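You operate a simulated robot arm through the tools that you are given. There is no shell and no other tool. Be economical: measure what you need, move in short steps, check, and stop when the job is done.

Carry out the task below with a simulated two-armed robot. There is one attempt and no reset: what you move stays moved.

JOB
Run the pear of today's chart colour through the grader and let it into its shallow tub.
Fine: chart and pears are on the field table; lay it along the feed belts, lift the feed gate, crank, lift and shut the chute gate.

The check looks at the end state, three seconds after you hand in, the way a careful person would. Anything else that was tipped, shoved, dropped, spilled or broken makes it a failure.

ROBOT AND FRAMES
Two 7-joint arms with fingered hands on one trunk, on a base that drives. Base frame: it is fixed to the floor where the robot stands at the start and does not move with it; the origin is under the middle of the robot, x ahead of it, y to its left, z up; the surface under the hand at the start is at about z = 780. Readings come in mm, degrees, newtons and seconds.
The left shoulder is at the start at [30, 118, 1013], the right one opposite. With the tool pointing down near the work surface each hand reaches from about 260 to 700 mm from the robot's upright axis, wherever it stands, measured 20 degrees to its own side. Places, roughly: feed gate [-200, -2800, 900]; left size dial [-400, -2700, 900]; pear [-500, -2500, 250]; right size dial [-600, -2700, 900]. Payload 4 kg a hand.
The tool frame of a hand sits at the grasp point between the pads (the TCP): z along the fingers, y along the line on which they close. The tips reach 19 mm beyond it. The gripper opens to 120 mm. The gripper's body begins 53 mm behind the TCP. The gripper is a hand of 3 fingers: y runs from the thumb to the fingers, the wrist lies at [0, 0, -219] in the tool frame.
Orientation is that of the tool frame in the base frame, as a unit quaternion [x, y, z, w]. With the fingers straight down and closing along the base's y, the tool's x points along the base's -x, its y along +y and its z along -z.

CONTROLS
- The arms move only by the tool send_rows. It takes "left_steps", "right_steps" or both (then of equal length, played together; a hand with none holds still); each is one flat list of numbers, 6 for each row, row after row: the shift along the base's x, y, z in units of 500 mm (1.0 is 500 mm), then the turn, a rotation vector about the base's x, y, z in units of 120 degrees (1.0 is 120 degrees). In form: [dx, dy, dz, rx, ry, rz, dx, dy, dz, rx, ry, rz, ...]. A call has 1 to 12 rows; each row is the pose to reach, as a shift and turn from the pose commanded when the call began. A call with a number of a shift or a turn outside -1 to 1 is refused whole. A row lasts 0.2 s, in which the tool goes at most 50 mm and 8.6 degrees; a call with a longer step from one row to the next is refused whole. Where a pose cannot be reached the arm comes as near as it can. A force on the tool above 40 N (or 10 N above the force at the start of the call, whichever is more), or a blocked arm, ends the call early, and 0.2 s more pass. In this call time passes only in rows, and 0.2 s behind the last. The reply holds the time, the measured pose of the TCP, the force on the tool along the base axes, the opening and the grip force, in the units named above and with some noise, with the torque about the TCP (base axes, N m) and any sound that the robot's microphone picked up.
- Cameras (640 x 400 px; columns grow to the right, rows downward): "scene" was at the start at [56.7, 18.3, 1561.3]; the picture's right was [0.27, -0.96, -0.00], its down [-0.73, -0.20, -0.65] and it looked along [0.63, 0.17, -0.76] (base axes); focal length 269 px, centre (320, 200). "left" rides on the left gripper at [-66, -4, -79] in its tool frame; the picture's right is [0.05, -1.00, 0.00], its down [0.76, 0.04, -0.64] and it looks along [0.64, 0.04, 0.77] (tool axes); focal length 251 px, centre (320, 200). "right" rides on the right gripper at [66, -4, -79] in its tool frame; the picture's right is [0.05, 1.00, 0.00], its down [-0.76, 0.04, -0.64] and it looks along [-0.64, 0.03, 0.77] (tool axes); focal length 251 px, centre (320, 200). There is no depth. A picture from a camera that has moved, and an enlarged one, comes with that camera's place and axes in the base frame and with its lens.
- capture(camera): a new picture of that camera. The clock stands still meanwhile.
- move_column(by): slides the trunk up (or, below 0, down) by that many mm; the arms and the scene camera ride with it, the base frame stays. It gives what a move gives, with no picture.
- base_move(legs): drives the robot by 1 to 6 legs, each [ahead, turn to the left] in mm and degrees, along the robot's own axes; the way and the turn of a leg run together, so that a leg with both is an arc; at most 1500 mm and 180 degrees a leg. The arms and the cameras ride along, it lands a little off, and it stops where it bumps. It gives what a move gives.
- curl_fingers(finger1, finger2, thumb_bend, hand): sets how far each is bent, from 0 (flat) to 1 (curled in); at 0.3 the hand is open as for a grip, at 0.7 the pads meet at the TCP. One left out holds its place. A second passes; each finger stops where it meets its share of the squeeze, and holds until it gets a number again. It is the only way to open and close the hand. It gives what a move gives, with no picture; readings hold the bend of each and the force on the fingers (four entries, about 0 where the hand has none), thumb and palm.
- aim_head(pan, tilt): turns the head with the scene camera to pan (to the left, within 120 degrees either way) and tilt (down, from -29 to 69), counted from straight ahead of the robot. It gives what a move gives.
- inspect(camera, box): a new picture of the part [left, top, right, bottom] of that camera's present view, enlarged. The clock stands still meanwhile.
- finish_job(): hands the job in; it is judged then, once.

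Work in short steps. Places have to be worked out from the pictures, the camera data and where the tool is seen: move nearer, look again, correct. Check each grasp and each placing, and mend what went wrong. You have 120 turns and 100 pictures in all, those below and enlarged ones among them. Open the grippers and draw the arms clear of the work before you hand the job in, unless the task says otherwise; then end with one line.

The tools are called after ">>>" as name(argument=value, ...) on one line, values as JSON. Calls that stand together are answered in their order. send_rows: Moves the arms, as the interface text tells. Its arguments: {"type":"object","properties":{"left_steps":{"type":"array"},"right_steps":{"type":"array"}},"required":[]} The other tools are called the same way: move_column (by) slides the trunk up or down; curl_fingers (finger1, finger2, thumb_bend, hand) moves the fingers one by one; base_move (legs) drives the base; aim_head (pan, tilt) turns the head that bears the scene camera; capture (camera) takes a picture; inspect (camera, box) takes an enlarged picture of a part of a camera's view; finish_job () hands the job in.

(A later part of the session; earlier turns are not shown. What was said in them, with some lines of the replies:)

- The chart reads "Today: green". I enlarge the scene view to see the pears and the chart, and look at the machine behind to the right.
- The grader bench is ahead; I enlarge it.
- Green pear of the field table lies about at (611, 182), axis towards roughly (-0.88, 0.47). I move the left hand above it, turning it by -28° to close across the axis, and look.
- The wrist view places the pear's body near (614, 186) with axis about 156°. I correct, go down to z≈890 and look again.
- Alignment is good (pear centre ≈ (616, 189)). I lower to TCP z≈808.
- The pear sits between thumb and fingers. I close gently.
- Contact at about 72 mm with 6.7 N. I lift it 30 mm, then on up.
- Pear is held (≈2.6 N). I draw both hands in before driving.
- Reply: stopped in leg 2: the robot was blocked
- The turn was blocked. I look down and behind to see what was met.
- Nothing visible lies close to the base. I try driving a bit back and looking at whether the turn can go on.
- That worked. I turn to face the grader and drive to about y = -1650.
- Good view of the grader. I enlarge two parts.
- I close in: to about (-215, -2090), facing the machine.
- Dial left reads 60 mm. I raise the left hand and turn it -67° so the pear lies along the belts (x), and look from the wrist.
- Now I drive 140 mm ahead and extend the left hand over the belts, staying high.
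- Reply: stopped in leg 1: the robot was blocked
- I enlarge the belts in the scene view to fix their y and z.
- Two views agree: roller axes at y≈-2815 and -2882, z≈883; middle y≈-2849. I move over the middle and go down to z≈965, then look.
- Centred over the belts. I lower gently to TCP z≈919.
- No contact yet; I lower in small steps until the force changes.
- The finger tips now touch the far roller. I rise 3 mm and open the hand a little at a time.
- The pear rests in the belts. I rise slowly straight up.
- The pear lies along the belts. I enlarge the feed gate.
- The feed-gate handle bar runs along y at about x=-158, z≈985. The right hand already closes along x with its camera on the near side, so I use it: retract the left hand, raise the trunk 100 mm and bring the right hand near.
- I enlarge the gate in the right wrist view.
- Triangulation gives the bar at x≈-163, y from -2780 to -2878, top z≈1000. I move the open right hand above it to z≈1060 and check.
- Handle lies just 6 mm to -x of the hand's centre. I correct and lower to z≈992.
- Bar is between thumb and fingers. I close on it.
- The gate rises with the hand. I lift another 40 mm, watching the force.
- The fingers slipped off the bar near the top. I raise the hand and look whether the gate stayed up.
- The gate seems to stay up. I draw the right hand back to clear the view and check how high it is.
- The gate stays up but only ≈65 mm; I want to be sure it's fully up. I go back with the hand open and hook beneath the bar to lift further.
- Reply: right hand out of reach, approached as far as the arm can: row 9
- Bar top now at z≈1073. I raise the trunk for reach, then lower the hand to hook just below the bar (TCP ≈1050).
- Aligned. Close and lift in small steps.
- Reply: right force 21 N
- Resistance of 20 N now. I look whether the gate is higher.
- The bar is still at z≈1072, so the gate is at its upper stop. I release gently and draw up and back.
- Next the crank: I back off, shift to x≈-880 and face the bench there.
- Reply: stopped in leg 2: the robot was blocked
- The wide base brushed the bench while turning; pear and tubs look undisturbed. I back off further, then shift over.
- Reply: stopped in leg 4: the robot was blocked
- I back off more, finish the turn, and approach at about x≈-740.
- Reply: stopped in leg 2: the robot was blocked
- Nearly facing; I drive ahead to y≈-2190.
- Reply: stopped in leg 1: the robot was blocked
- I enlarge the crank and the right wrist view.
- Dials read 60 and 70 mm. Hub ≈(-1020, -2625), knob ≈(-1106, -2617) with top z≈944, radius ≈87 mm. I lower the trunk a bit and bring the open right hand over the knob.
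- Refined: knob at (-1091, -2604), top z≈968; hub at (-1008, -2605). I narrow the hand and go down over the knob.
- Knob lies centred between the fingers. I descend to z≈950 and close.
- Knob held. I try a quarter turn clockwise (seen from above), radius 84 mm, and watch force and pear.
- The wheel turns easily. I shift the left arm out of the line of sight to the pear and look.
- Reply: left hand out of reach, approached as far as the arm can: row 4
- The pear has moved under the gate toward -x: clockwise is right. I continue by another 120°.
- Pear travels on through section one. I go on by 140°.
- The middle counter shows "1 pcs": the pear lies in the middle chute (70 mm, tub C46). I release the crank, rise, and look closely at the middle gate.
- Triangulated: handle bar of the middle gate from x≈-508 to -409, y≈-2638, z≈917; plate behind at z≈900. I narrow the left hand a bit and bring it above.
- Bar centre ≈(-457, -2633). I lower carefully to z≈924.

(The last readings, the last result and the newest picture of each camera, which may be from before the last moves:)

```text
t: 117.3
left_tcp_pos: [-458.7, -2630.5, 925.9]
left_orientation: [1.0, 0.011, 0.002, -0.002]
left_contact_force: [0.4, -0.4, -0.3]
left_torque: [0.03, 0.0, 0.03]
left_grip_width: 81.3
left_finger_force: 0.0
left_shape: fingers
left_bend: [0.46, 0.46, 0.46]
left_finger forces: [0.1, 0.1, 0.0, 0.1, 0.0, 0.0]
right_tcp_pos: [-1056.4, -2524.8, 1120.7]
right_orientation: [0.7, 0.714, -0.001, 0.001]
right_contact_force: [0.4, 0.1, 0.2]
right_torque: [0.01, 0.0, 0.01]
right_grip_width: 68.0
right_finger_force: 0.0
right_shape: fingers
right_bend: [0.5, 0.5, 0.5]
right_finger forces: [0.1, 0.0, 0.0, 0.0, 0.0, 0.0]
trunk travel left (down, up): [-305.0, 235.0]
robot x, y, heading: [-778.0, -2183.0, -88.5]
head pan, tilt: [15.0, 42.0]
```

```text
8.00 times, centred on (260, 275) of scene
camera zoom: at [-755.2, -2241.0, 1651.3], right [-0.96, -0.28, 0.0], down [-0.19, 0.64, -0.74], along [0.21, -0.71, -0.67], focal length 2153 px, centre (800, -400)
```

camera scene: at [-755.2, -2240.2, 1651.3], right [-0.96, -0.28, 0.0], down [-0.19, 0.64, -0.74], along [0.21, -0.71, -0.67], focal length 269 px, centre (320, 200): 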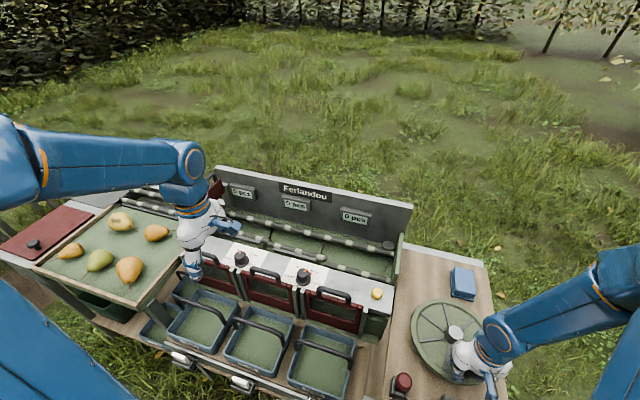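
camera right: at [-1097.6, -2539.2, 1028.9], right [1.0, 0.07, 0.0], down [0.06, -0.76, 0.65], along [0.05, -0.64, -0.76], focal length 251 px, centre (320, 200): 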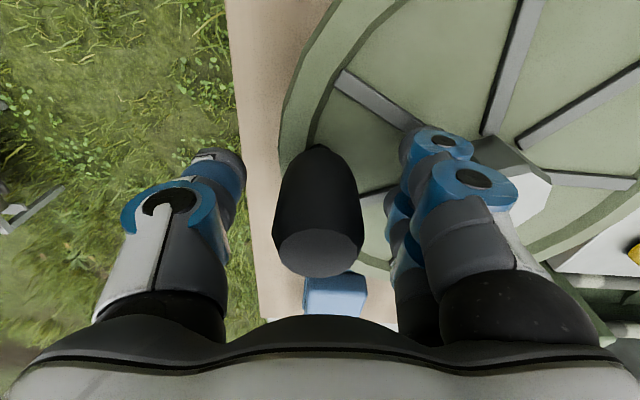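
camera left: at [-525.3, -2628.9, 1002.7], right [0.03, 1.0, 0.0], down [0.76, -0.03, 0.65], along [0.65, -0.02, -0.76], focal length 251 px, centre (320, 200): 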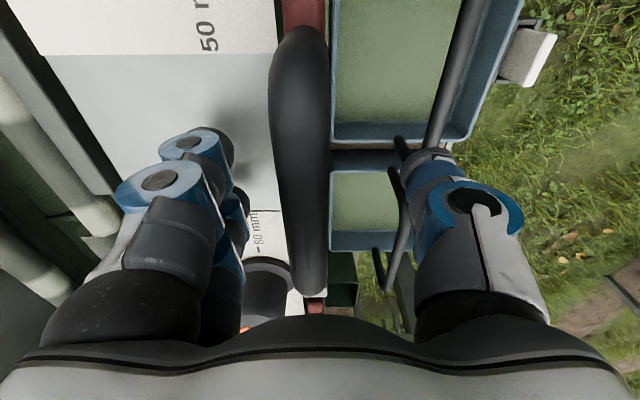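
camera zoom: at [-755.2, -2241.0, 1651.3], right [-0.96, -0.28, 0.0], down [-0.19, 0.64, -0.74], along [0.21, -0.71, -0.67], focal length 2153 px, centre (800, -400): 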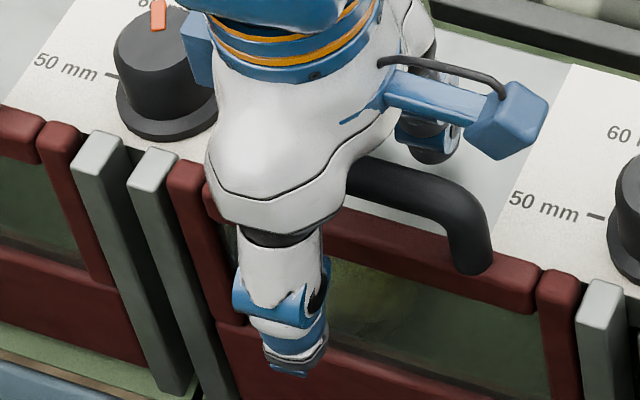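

The bar sits a bit above the TCP, so closing will hook beneath it. I shift 4 mm and close.

>>> send_rows(left_steps=[0, -0.008, 0.006, 0, 0, 0])

>>> curl_fingers(hand="left", finger1=0.7, finger2=0.7, thumb_bend=0.7)

>>> capture(camera="left")

```text
t: 117.7
left_tcp_pos: [-457.2, -2635.6, 929.1]
left_orientation: [1.0, 0.01, 0.002, -0.001]
left_contact_force: [0.5, 1.2, 0.3]
left_torque: [0.04, -0.02, 0.02]
left_grip_width: 81.3
left_finger_force: 0.1
left_shape: fingers
left_bend: [0.46, 0.46, 0.46]
left_finger forces: [0.1, 0.0, 0.0, 0.1, 0.1, 0.0]
right_tcp_pos: [-1057.3, -2524.6, 1120.5]
right_orientation: [0.7, 0.714, -0.001, 0.001]
right_contact_force: [-0.6, 0.4, -0.2]
right_torque: [-0.02, -0.01, 0.03]
right_grip_width: 68.0
right_finger_force: 0.0
right_shape: fingers
right_bend: [0.5, 0.5, 0.5]
right_finger forces: [0.0, 0.1, 0.1, 0.1, 0.0, 0.0]
trunk travel left (down, up): [-305.0, 235.0]
robot x, y, heading: [-776.9, -2177.3, -88.6]
head pan, tilt: [15.0, 42.0]
```

```text
t: 118.7
left_tcp_pos: [-459.0, -2636.2, 928.7]
left_orientation: [1.0, 0.01, 0.002, 0.0]
left_contact_force: [0.3, -4.1, -3.4]
left_torque: [0.1, -0.03, -0.02]
left_grip_width: 12.1
left_finger_force: 2.6
left_shape: fingers
left_bend: [0.69, 0.68, 0.7]
left_finger forces: [2.0, 3.2, 0.1, 0.0, 0.1, 0.0]
right_tcp_pos: [-1056.0, -2525.6, 1120.7]
right_orientation: [0.7, 0.714, 0.0, 0.0]
right_contact_force: [0.4, -0.5, 0.1]
right_torque: [0.01, 0.01, 0.0]
right_grip_width: 68.1
right_finger_force: 0.0
right_shape: fingers
right_bend: [0.5, 0.5, 0.5]
right_finger forces: [0.1, 0.0, 0.0, 0.1, 0.0, 0.0]
trunk travel left (down, up): [-305.0, 235.0]
robot x, y, heading: [-776.1, -2173.7, -88.7]
head pan, tilt: [15.0, 42.0]
```

```text
24 pictures are left
camera left: at [-524.7, -2634.3, 1006.0], right [0.03, 1.0, 0.0], down [0.76, -0.03, 0.65], along [0.65, -0.02, -0.76], focal length 251 px, centre (320, 200)
```

left: 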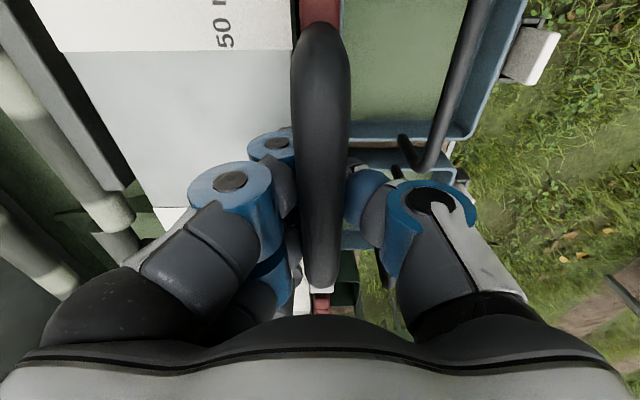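

Bar is enclosed. I lift along the slope in small steps and read the forces.

>>> send_rows(left_steps=[0, -0.005, 0.014, 0, 0, 0, 0, -0.01, 0.028, 0, 0, 0, 0, -0.018, 0.045, 0, 0, 0])

>>> inspect(camera="scene", box=[190, 230, 350, 330])

```text
t: 119.5
left_tcp_pos: [-457.5, -2642.6, 950.9]
left_orientation: [1.0, 0.01, 0.001, -0.003]
left_contact_force: [1.1, 7.4, -5.9]
left_torque: [-0.1, -0.01, -0.01]
left_grip_width: 16.9
left_finger_force: 5.6
left_shape: fingers
left_bend: [0.71, 0.71, 0.65]
left_finger forces: [0.0, 0.4, 0.1, 0.1, 10.6, 0.1]
right_tcp_pos: [-1056.9, -2522.5, 1120.9]
right_orientation: [0.7, 0.714, -0.001, 0.002]
right_contact_force: [0.0, 0.7, -0.5]
right_torque: [0.02, 0.02, -0.01]
right_grip_width: 67.9
right_finger_force: 0.1
right_shape: fingers
right_bend: [0.5, 0.5, 0.5]
right_finger forces: [0.1, 0.1, 0.0, 0.0, 0.0, 0.0]
trunk travel left (down, up): [-305.0, 235.0]
robot x, y, heading: [-781.6, -2179.4, -88.9]
head pan, tilt: [15.0, 42.0]
```

```text
4.00 times, centred on (270, 280) of scene
camera zoom: at [-754.8, -2239.5, 1651.3], right [-0.96, -0.28, 0.0], down [-0.19, 0.64, -0.74], along [0.21, -0.71, -0.67], focal length 1076 px, centre (520, -120)
```

zoom: 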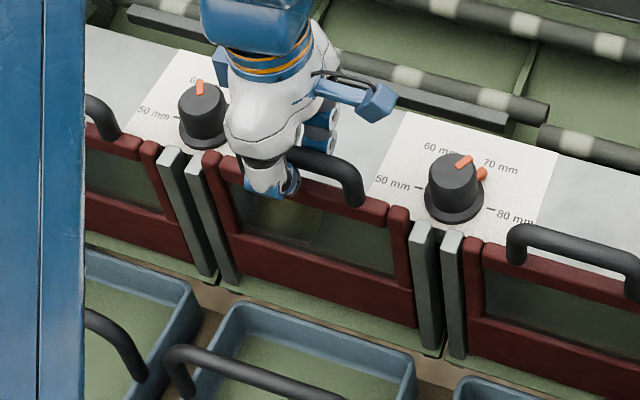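

The gate rises; the y force says the slope is steeper. I continue nearly straight up.

>>> send_rows(left_steps=[0, 0.008, 0.02, 0, 0, 0, 0, 0.008, 0.045, 0, 0, 0, 0, 0.006, 0.07, 0, 0, 0])

>>> inspect(camera="scene", box=[190, 230, 350, 330])

```text
t: 120.3
left_tcp_pos: [-459.1, -2642.0, 986.4]
left_orientation: [1.0, 0.01, 0.002, 0.0]
left_contact_force: [1.5, 1.7, -5.7]
left_torque: [-0.03, -0.03, -0.05]
left_grip_width: 16.5
left_finger_force: 5.2
left_shape: fingers
left_bend: [0.71, 0.69, 0.65]
left_finger forces: [1.1, 2.2, 0.0, 0.1, 7.2, 0.0]
right_tcp_pos: [-1057.2, -2524.0, 1120.7]
right_orientation: [0.7, 0.714, -0.001, 0.0]
right_contact_force: [0.1, 1.0, -0.2]
right_torque: [-0.03, -0.02, 0.01]
right_grip_width: 68.0
right_finger_force: 0.1
right_shape: fingers
right_bend: [0.5, 0.5, 0.5]
right_finger forces: [0.0, 0.0, 0.1, 0.0, 0.0, 0.0]
trunk travel left (down, up): [-305.0, 235.0]
robot x, y, heading: [-780.0, -2180.1, -88.8]
head pan, tilt: [15.0, 42.0]
```

```text
4.00 times, centred on (270, 280) of scene
camera zoom: at [-754.7, -2240.5, 1651.3], right [-0.96, -0.28, 0.0], down [-0.19, 0.64, -0.74], along [0.21, -0.71, -0.67], focal length 1076 px, centre (520, -120)
```

zoom: 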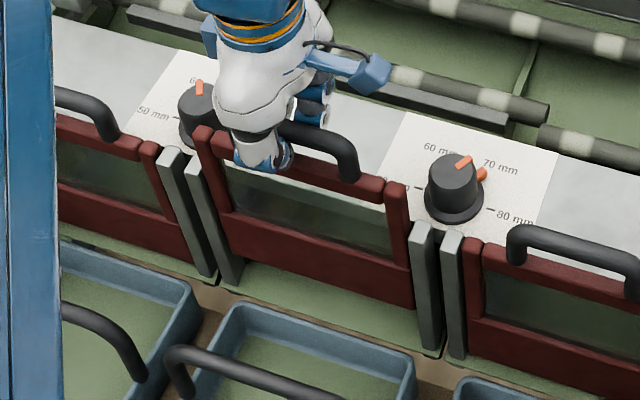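

Working. I lift 40 mm more.

>>> send_rows(left_steps=[0, -0.002, 0.025, 0, 0, 0, 0, -0.004, 0.05, 0, 0, 0, 0, -0.006, 0.075, 0, 0, 0])

>>> inspect(camera="scene", box=[190, 230, 350, 370])

```text
t: 121.1
left_tcp_pos: [-457.2, -2643.1, 1024.8]
left_orientation: [1.0, 0.011, 0.003, -0.002]
left_contact_force: [4.4, 7.6, -6.2]
left_torque: [-0.09, -0.01, -0.09]
left_grip_width: 17.6
left_finger_force: 5.6
left_shape: fingers
left_bend: [0.71, 0.71, 0.64]
left_finger forces: [0.1, 0.9, 0.0, 0.1, 10.3, 0.0]
right_tcp_pos: [-1056.7, -2523.3, 1121.6]
right_orientation: [0.7, 0.714, -0.001, 0.002]
right_contact_force: [0.1, 0.4, -0.4]
right_torque: [0.0, 0.01, 0.03]
right_grip_width: 68.3
right_finger_force: 0.1
right_shape: fingers
right_bend: [0.5, 0.5, 0.5]
right_finger forces: [0.0, 0.0, 0.0, 0.0, 0.0, 0.0]
trunk travel left (down, up): [-305.0, 235.0]
robot x, y, heading: [-778.8, -2179.6, -88.4]
head pan, tilt: [15.0, 42.0]
```

```text
2.86 times, centred on (270, 300) of scene
camera zoom: at [-754.6, -2239.0, 1651.4], right [-0.96, -0.28, 0.0], down [-0.19, 0.64, -0.74], along [0.21, -0.71, -0.67], focal length 769 px, centre (463, -86)
```

zoom: 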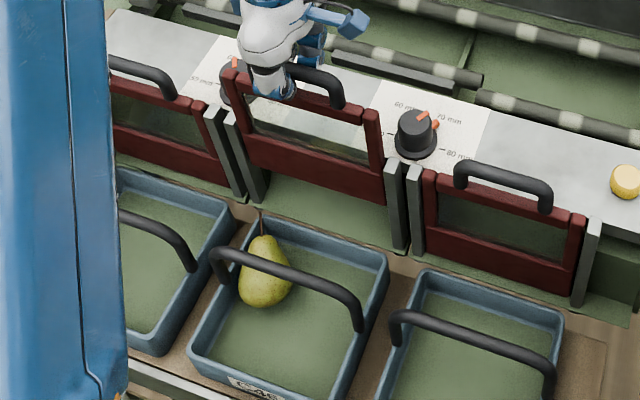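

The pear lies in tub C46. Now I lower the gate back along the same path.

>>> send_rows(left_steps=[0, 0.012, -0.04, 0, 0, 0, 0, 0.012, -0.08, 0, 0, 0, 0, 0.014, -0.12, 0, 0, 0, 0, 0.016, -0.15, 0, 0, 0, 0, 0.018, -0.175, 0, 0, 0, 0, 0.018, -0.192, 0, 0, 0])

>>> inspect(camera="scene", box=[190, 230, 350, 370])

```text
t: 122.5
left_tcp_pos: [-458.6, -2636.1, 924.5]
left_orientation: [1.0, 0.01, 0.002, -0.001]
left_contact_force: [-1.3, -4.9, 0.0]
left_torque: [0.01, 0.02, -0.03]
left_grip_width: 11.9
left_finger_force: 3.2
left_shape: fingers
left_bend: [0.69, 0.68, 0.7]
left_finger forces: [2.5, 3.9, 0.0, 0.1, 0.1, 0.0]
right_tcp_pos: [-1058.3, -2525.8, 1121.6]
right_orientation: [0.7, 0.714, 0.0, 0.001]
right_contact_force: [0.2, 0.4, -0.5]
right_torque: [0.0, -0.01, 0.0]
right_grip_width: 68.0
right_finger_force: 0.1
right_shape: fingers
right_bend: [0.5, 0.5, 0.5]
right_finger forces: [0.1, 0.0, 0.0, 0.0, 0.0, 0.0]
trunk travel left (down, up): [-305.0, 235.0]
robot x, y, heading: [-776.8, -2181.0, -88.7]
head pan, tilt: [15.0, 42.0]
```

```text
2.86 times, centred on (270, 300) of scene
camera zoom: at [-755.3, -2241.8, 1651.2], right [-0.96, -0.28, 0.0], down [-0.19, 0.64, -0.74], along [0.21, -0.71, -0.67], focal length 769 px, centre (463, -86)
```

zoom: 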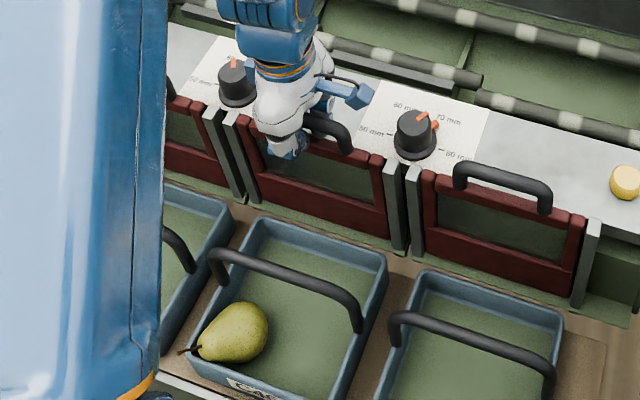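

The gate appears shut. I open the left hand and rise.

>>> curl_fingers(hand="left", finger1=0.46, finger2=0.46, thumb_bend=0.46)

>>> send_rows(left_steps=[0, 0, 0.04, 0, 0, 0, 0, 0, 0.12, 0, 0, 0, 0, 0, 0.21, 0, 0, 0, 0, 0, 0.3, 0, 0, 0, -0.01, 0.08, 0.34, 0, 0, 0, -0.03, 0.17, 0.36, 0, 0, 0, -0.05, 0.26, 0.36, 0, 0, 0, -0.06, 0.34, 0.36, 0, 0, 0])

>>> capture(camera="scene")

>>> inspect(camera="scene", box=[190, 230, 350, 370])

```text
t: 123.5
left_tcp_pos: [-459.3, -2635.6, 926.4]
left_orientation: [1.0, 0.01, 0.001, -0.001]
left_contact_force: [-0.4, -0.6, 0.1]
left_torque: [0.0, 0.03, 0.03]
left_grip_width: 80.3
left_finger_force: 0.1
left_shape: fingers
left_bend: [0.46, 0.46, 0.46]
left_finger forces: [0.1, 0.1, 0.0, 0.1, 0.1, 0.0]
right_tcp_pos: [-1058.0, -2524.4, 1121.1]
right_orientation: [0.701, 0.714, -0.002, 0.001]
right_contact_force: [0.9, 0.3, 0.4]
right_torque: [-0.06, 0.01, 0.03]
right_grip_width: 68.2
right_finger_force: 0.1
right_shape: fingers
right_bend: [0.5, 0.5, 0.5]
right_finger forces: [0.0, 0.1, 0.0, 0.1, 0.0, 0.0]
trunk travel left (down, up): [-305.0, 235.0]
robot x, y, heading: [-779.5, -2177.7, -88.8]
head pan, tilt: [15.0, 42.0]
```

```text
t: 125.3
left_tcp_pos: [-488.4, -2462.8, 1108.7]
left_orientation: [1.0, 0.01, 0.002, 0.0]
left_contact_force: [-0.3, -0.1, 0.0]
left_torque: [-0.03, 0.01, -0.01]
left_grip_width: 80.4
left_finger_force: 0.0
left_shape: fingers
left_bend: [0.46, 0.46, 0.46]
left_finger forces: [0.1, 0.1, 0.0, 0.0, 0.0, 0.0]
right_tcp_pos: [-1057.8, -2523.2, 1121.7]
right_orientation: [0.7, 0.714, -0.001, 0.001]
right_contact_force: [0.2, -1.0, -0.2]
right_torque: [-0.02, 0.0, 0.01]
right_grip_width: 67.7
right_finger_force: 0.1
right_shape: fingers
right_bend: [0.5, 0.5, 0.5]
right_finger forces: [0.0, 0.0, 0.0, 0.0, 0.0, 0.1]
trunk travel left (down, up): [-305.0, 235.0]
robot x, y, heading: [-780.2, -2179.5, -88.4]
head pan, tilt: [15.0, 42.0]
```

```text
19 pictures are left
camera scene: at [-755.4, -2238.6, 1651.4], right [-0.96, -0.28, 0.0], down [-0.19, 0.64, -0.74], along [0.21, -0.71, -0.67], focal length 269 px, centre (320, 200)
```

scene: 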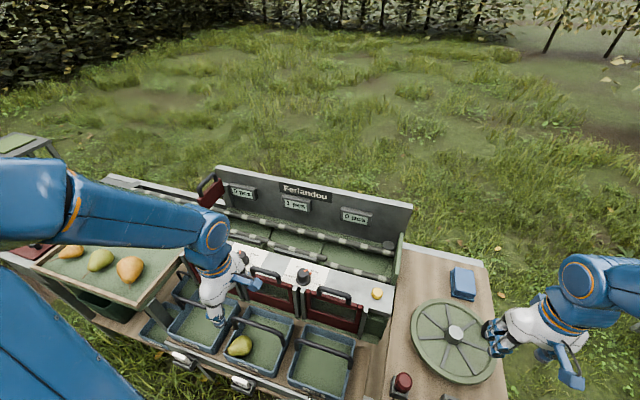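

```text
2.86 times, centred on (270, 300) of scene
camera zoom: at [-755.4, -2238.6, 1651.4], right [-0.96, -0.28, 0.0], down [-0.19, 0.64, -0.74], along [0.21, -0.71, -0.67], focal length 769 px, centre (463, -86)
```

zoom: 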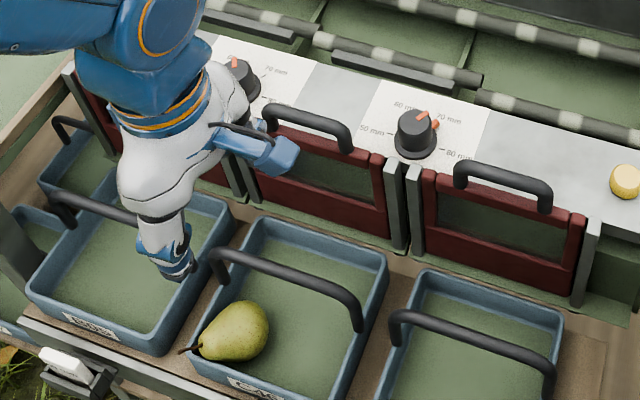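

The pear rests in C46 and the gate sits as before. I open both hands fully, back the robot away and check the result.

>>> curl_fingers(hand="left", finger1=0.3, finger2=0.3, thumb_bend=0.3)

>>> curl_fingers(hand="right", finger1=0.3, finger2=0.3, thumb_bend=0.3)

>>> base_move(legs=[[-350, 0]])

>>> capture(camera="scene")

>>> inspect(camera="scene", box=[150, 130, 400, 290])

```text
t: 126.3
left_tcp_pos: [-488.1, -2465.3, 1109.7]
left_orientation: [1.0, 0.01, 0.002, -0.001]
left_contact_force: [-0.3, -0.5, 0.1]
left_torque: [0.03, 0.0, 0.05]
left_grip_width: 128.0
left_finger_force: 0.0
left_shape: fingers
left_bend: [0.3, 0.3, 0.3]
left_finger forces: [0.1, 0.1, 0.1, 0.0, 0.1, 0.1]
right_tcp_pos: [-1057.7, -2524.7, 1120.4]
right_orientation: [0.7, 0.714, -0.002, 0.002]
right_contact_force: [-0.8, -1.4, 0.1]
right_torque: [0.0, -0.01, 0.0]
right_grip_width: 68.1
right_finger_force: 0.1
right_shape: fingers
right_bend: [0.5, 0.5, 0.5]
right_finger forces: [0.1, 0.0, 0.1, 0.0, 0.0, 0.0]
trunk travel left (down, up): [-305.0, 235.0]
robot x, y, heading: [-782.4, -2178.6, -88.6]
head pan, tilt: [15.0, 42.0]
```

```text
t: 127.3
left_tcp_pos: [-488.4, -2464.4, 1109.0]
left_orientation: [1.0, 0.01, 0.002, -0.001]
left_contact_force: [0.4, -0.5, -0.3]
left_torque: [0.02, 0.0, 0.01]
left_grip_width: 127.9
left_finger_force: 0.0
left_shape: fingers
left_bend: [0.3, 0.3, 0.3]
left_finger forces: [0.0, 0.1, 0.0, 0.0, 0.0, 0.1]
right_tcp_pos: [-1057.4, -2524.9, 1120.2]
right_orientation: [0.7, 0.714, -0.001, 0.002]
right_contact_force: [0.0, 0.8, 0.7]
right_torque: [0.01, 0.02, 0.0]
right_grip_width: 128.1
right_finger_force: 0.0
right_shape: fingers
right_bend: [0.3, 0.3, 0.3]
right_finger forces: [0.1, 0.0, 0.0, 0.0, 0.0, 0.0]
trunk travel left (down, up): [-305.0, 235.0]
robot x, y, heading: [-778.8, -2178.6, -88.7]
head pan, tilt: [15.0, 42.0]
```

```text
t: 129.5
left_tcp_pos: [-495.6, -2113.8, 1108.0]
left_orientation: [1.0, 0.015, 0.001, -0.001]
left_contact_force: [0.0, 0.0, -0.2]
left_torque: [-0.02, -0.02, -0.04]
left_grip_width: 127.9
left_finger_force: 0.2
left_shape: fingers
left_bend: [0.3, 0.3, 0.3]
left_finger forces: [0.0, 0.1, 0.0, 0.0, 0.0, 0.0]
right_tcp_pos: [-1063.3, -2178.4, 1120.9]
right_orientation: [0.697, 0.717, 0.0, 0.002]
right_contact_force: [0.2, 0.6, -0.3]
right_torque: [0.05, 0.01, 0.01]
right_grip_width: 127.9
right_finger_force: 0.0
right_shape: fingers
right_bend: [0.3, 0.3, 0.3]
right_finger forces: [0.1, 0.1, 0.1, 0.0, 0.1, 0.0]
trunk travel left (down, up): [-305.0, 235.0]
robot x, y, heading: [-789.4, -1833.6, -88.3]
head pan, tilt: [15.0, 42.0]
```

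```text
17 pictures are left
camera scene: at [-764.2, -1891.2, 1651.3], right [-0.96, -0.29, 0.0], down [-0.19, 0.64, -0.74], along [0.22, -0.71, -0.67], focal length 269 px, centre (320, 200)
```

scene: 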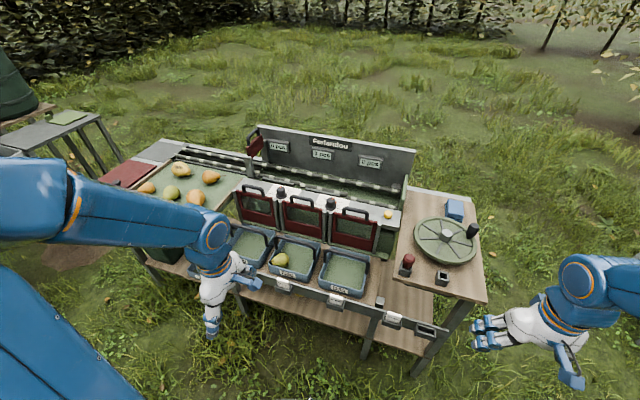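

```text
2.50 times, centred on (275, 210) of scene
camera zoom: at [-764.2, -1891.2, 1651.3], right [-0.96, -0.29, 0.0], down [-0.19, 0.64, -0.74], along [0.22, -0.71, -0.67], focal length 673 px, centre (432, 175)
```

zoom: 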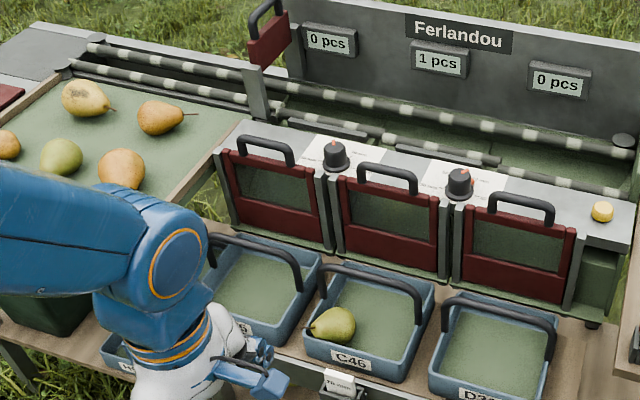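

All gates and tubs look right. A last look at the lower shelf, in case the earlier bumps moved anything.

>>> aim_head(pan=8, tilt=52)

>>> base_move(legs=[[-450, 0]])

>>> aim_head(pan=10, tilt=35)

>>> inspect(camera="scene", box=[160, 120, 480, 320])

```text
t: 130.2
left_tcp_pos: [-495.8, -2114.4, 1108.7]
left_orientation: [1.0, 0.014, 0.002, -0.001]
left_contact_force: [-0.2, -0.1, 0.2]
left_torque: [0.04, 0.01, 0.03]
left_grip_width: 128.0
left_finger_force: 0.0
left_shape: fingers
left_bend: [0.3, 0.3, 0.3]
left_finger forces: [0.1, 0.0, 0.1, 0.0, 0.0, 0.1]
right_tcp_pos: [-1064.1, -2178.7, 1121.2]
right_orientation: [0.697, 0.717, -0.001, 0.001]
right_contact_force: [-0.6, -0.4, 0.5]
right_torque: [0.01, -0.02, -0.03]
right_grip_width: 128.0
right_finger_force: 0.0
right_shape: fingers
right_bend: [0.3, 0.3, 0.3]
right_finger forces: [0.0, 0.0, 0.0, 0.0, 0.0, 0.0]
trunk travel left (down, up): [-305.0, 235.0]
robot x, y, heading: [-791.8, -1830.8, -87.8]
head pan, tilt: [8.0, 52.0]
```

```text
t: 133.0
left_tcp_pos: [-509.0, -1654.3, 1109.1]
left_orientation: [1.0, 0.017, 0.002, 0.0]
left_contact_force: [-0.2, 0.2, 0.6]
left_torque: [0.01, -0.02, -0.04]
left_grip_width: 127.8
left_finger_force: 0.0
left_shape: fingers
left_bend: [0.3, 0.3, 0.3]
left_finger forces: [0.0, 0.0, 0.1, 0.1, 0.0, 0.1]
right_tcp_pos: [-1077.7, -1721.8, 1120.6]
right_orientation: [0.695, 0.719, 0.0, 0.001]
right_contact_force: [0.0, -0.2, 0.0]
right_torque: [0.0, -0.05, 0.0]
right_grip_width: 127.7
right_finger_force: 0.1
right_shape: fingers
right_bend: [0.3, 0.3, 0.3]
right_finger forces: [0.1, 0.1, 0.0, 0.0, 0.1, 0.1]
trunk travel left (down, up): [-305.0, 235.0]
robot x, y, heading: [-802.3, -1375.0, -87.9]
head pan, tilt: [8.0, 52.0]
```

```text
t: 133.8
left_tcp_pos: [-509.4, -1654.7, 1108.5]
left_orientation: [1.0, 0.018, 0.002, -0.001]
left_contact_force: [-0.3, 0.9, 0.0]
left_torque: [-0.02, 0.0, -0.01]
left_grip_width: 127.8
left_finger_force: 0.1
left_shape: fingers
left_bend: [0.3, 0.3, 0.3]
left_finger forces: [0.1, 0.1, 0.0, 0.1, 0.1, 0.1]
right_tcp_pos: [-1078.6, -1722.5, 1120.7]
right_orientation: [0.696, 0.718, 0.0, 0.001]
right_contact_force: [0.1, -0.4, 0.6]
right_torque: [-0.01, 0.01, 0.0]
right_grip_width: 127.7
right_finger_force: 0.0
right_shape: fingers
right_bend: [0.3, 0.3, 0.3]
right_finger forces: [0.0, 0.1, 0.0, 0.0, 0.1, 0.0]
trunk travel left (down, up): [-305.0, 235.0]
robot x, y, heading: [-804.9, -1374.5, -87.6]
head pan, tilt: [10.0, 35.0]
```

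```text
2.00 times, centred on (320, 220) of scene
camera zoom: at [-785.6, -1440.9, 1661.7], right [-0.98, -0.21, 0.0], down [-0.12, 0.56, -0.82], along [0.17, -0.8, -0.57], focal length 538 px, centre (320, 160)
```

zoom: 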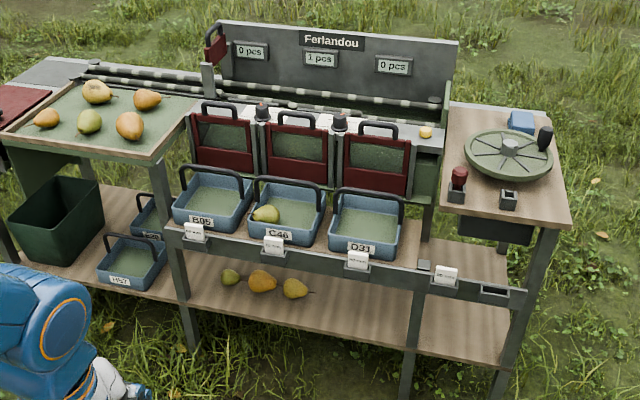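

Everything stands in place: the pear is in tub C46, the gate is shut, the shelf is undisturbed and the hands are clear. I hand in.

>>> finish_job()

```text
The job is handed in.
```

The green pear from the field table went through the grader and now lies in the middle, 70 mm tub (C46). Its chute gate is shut again, the feed gate is still up, and both hands are open and clear; while turning, the base was blocked a few times, at least once probably against the grader bench, but I saw nothing displaced there.
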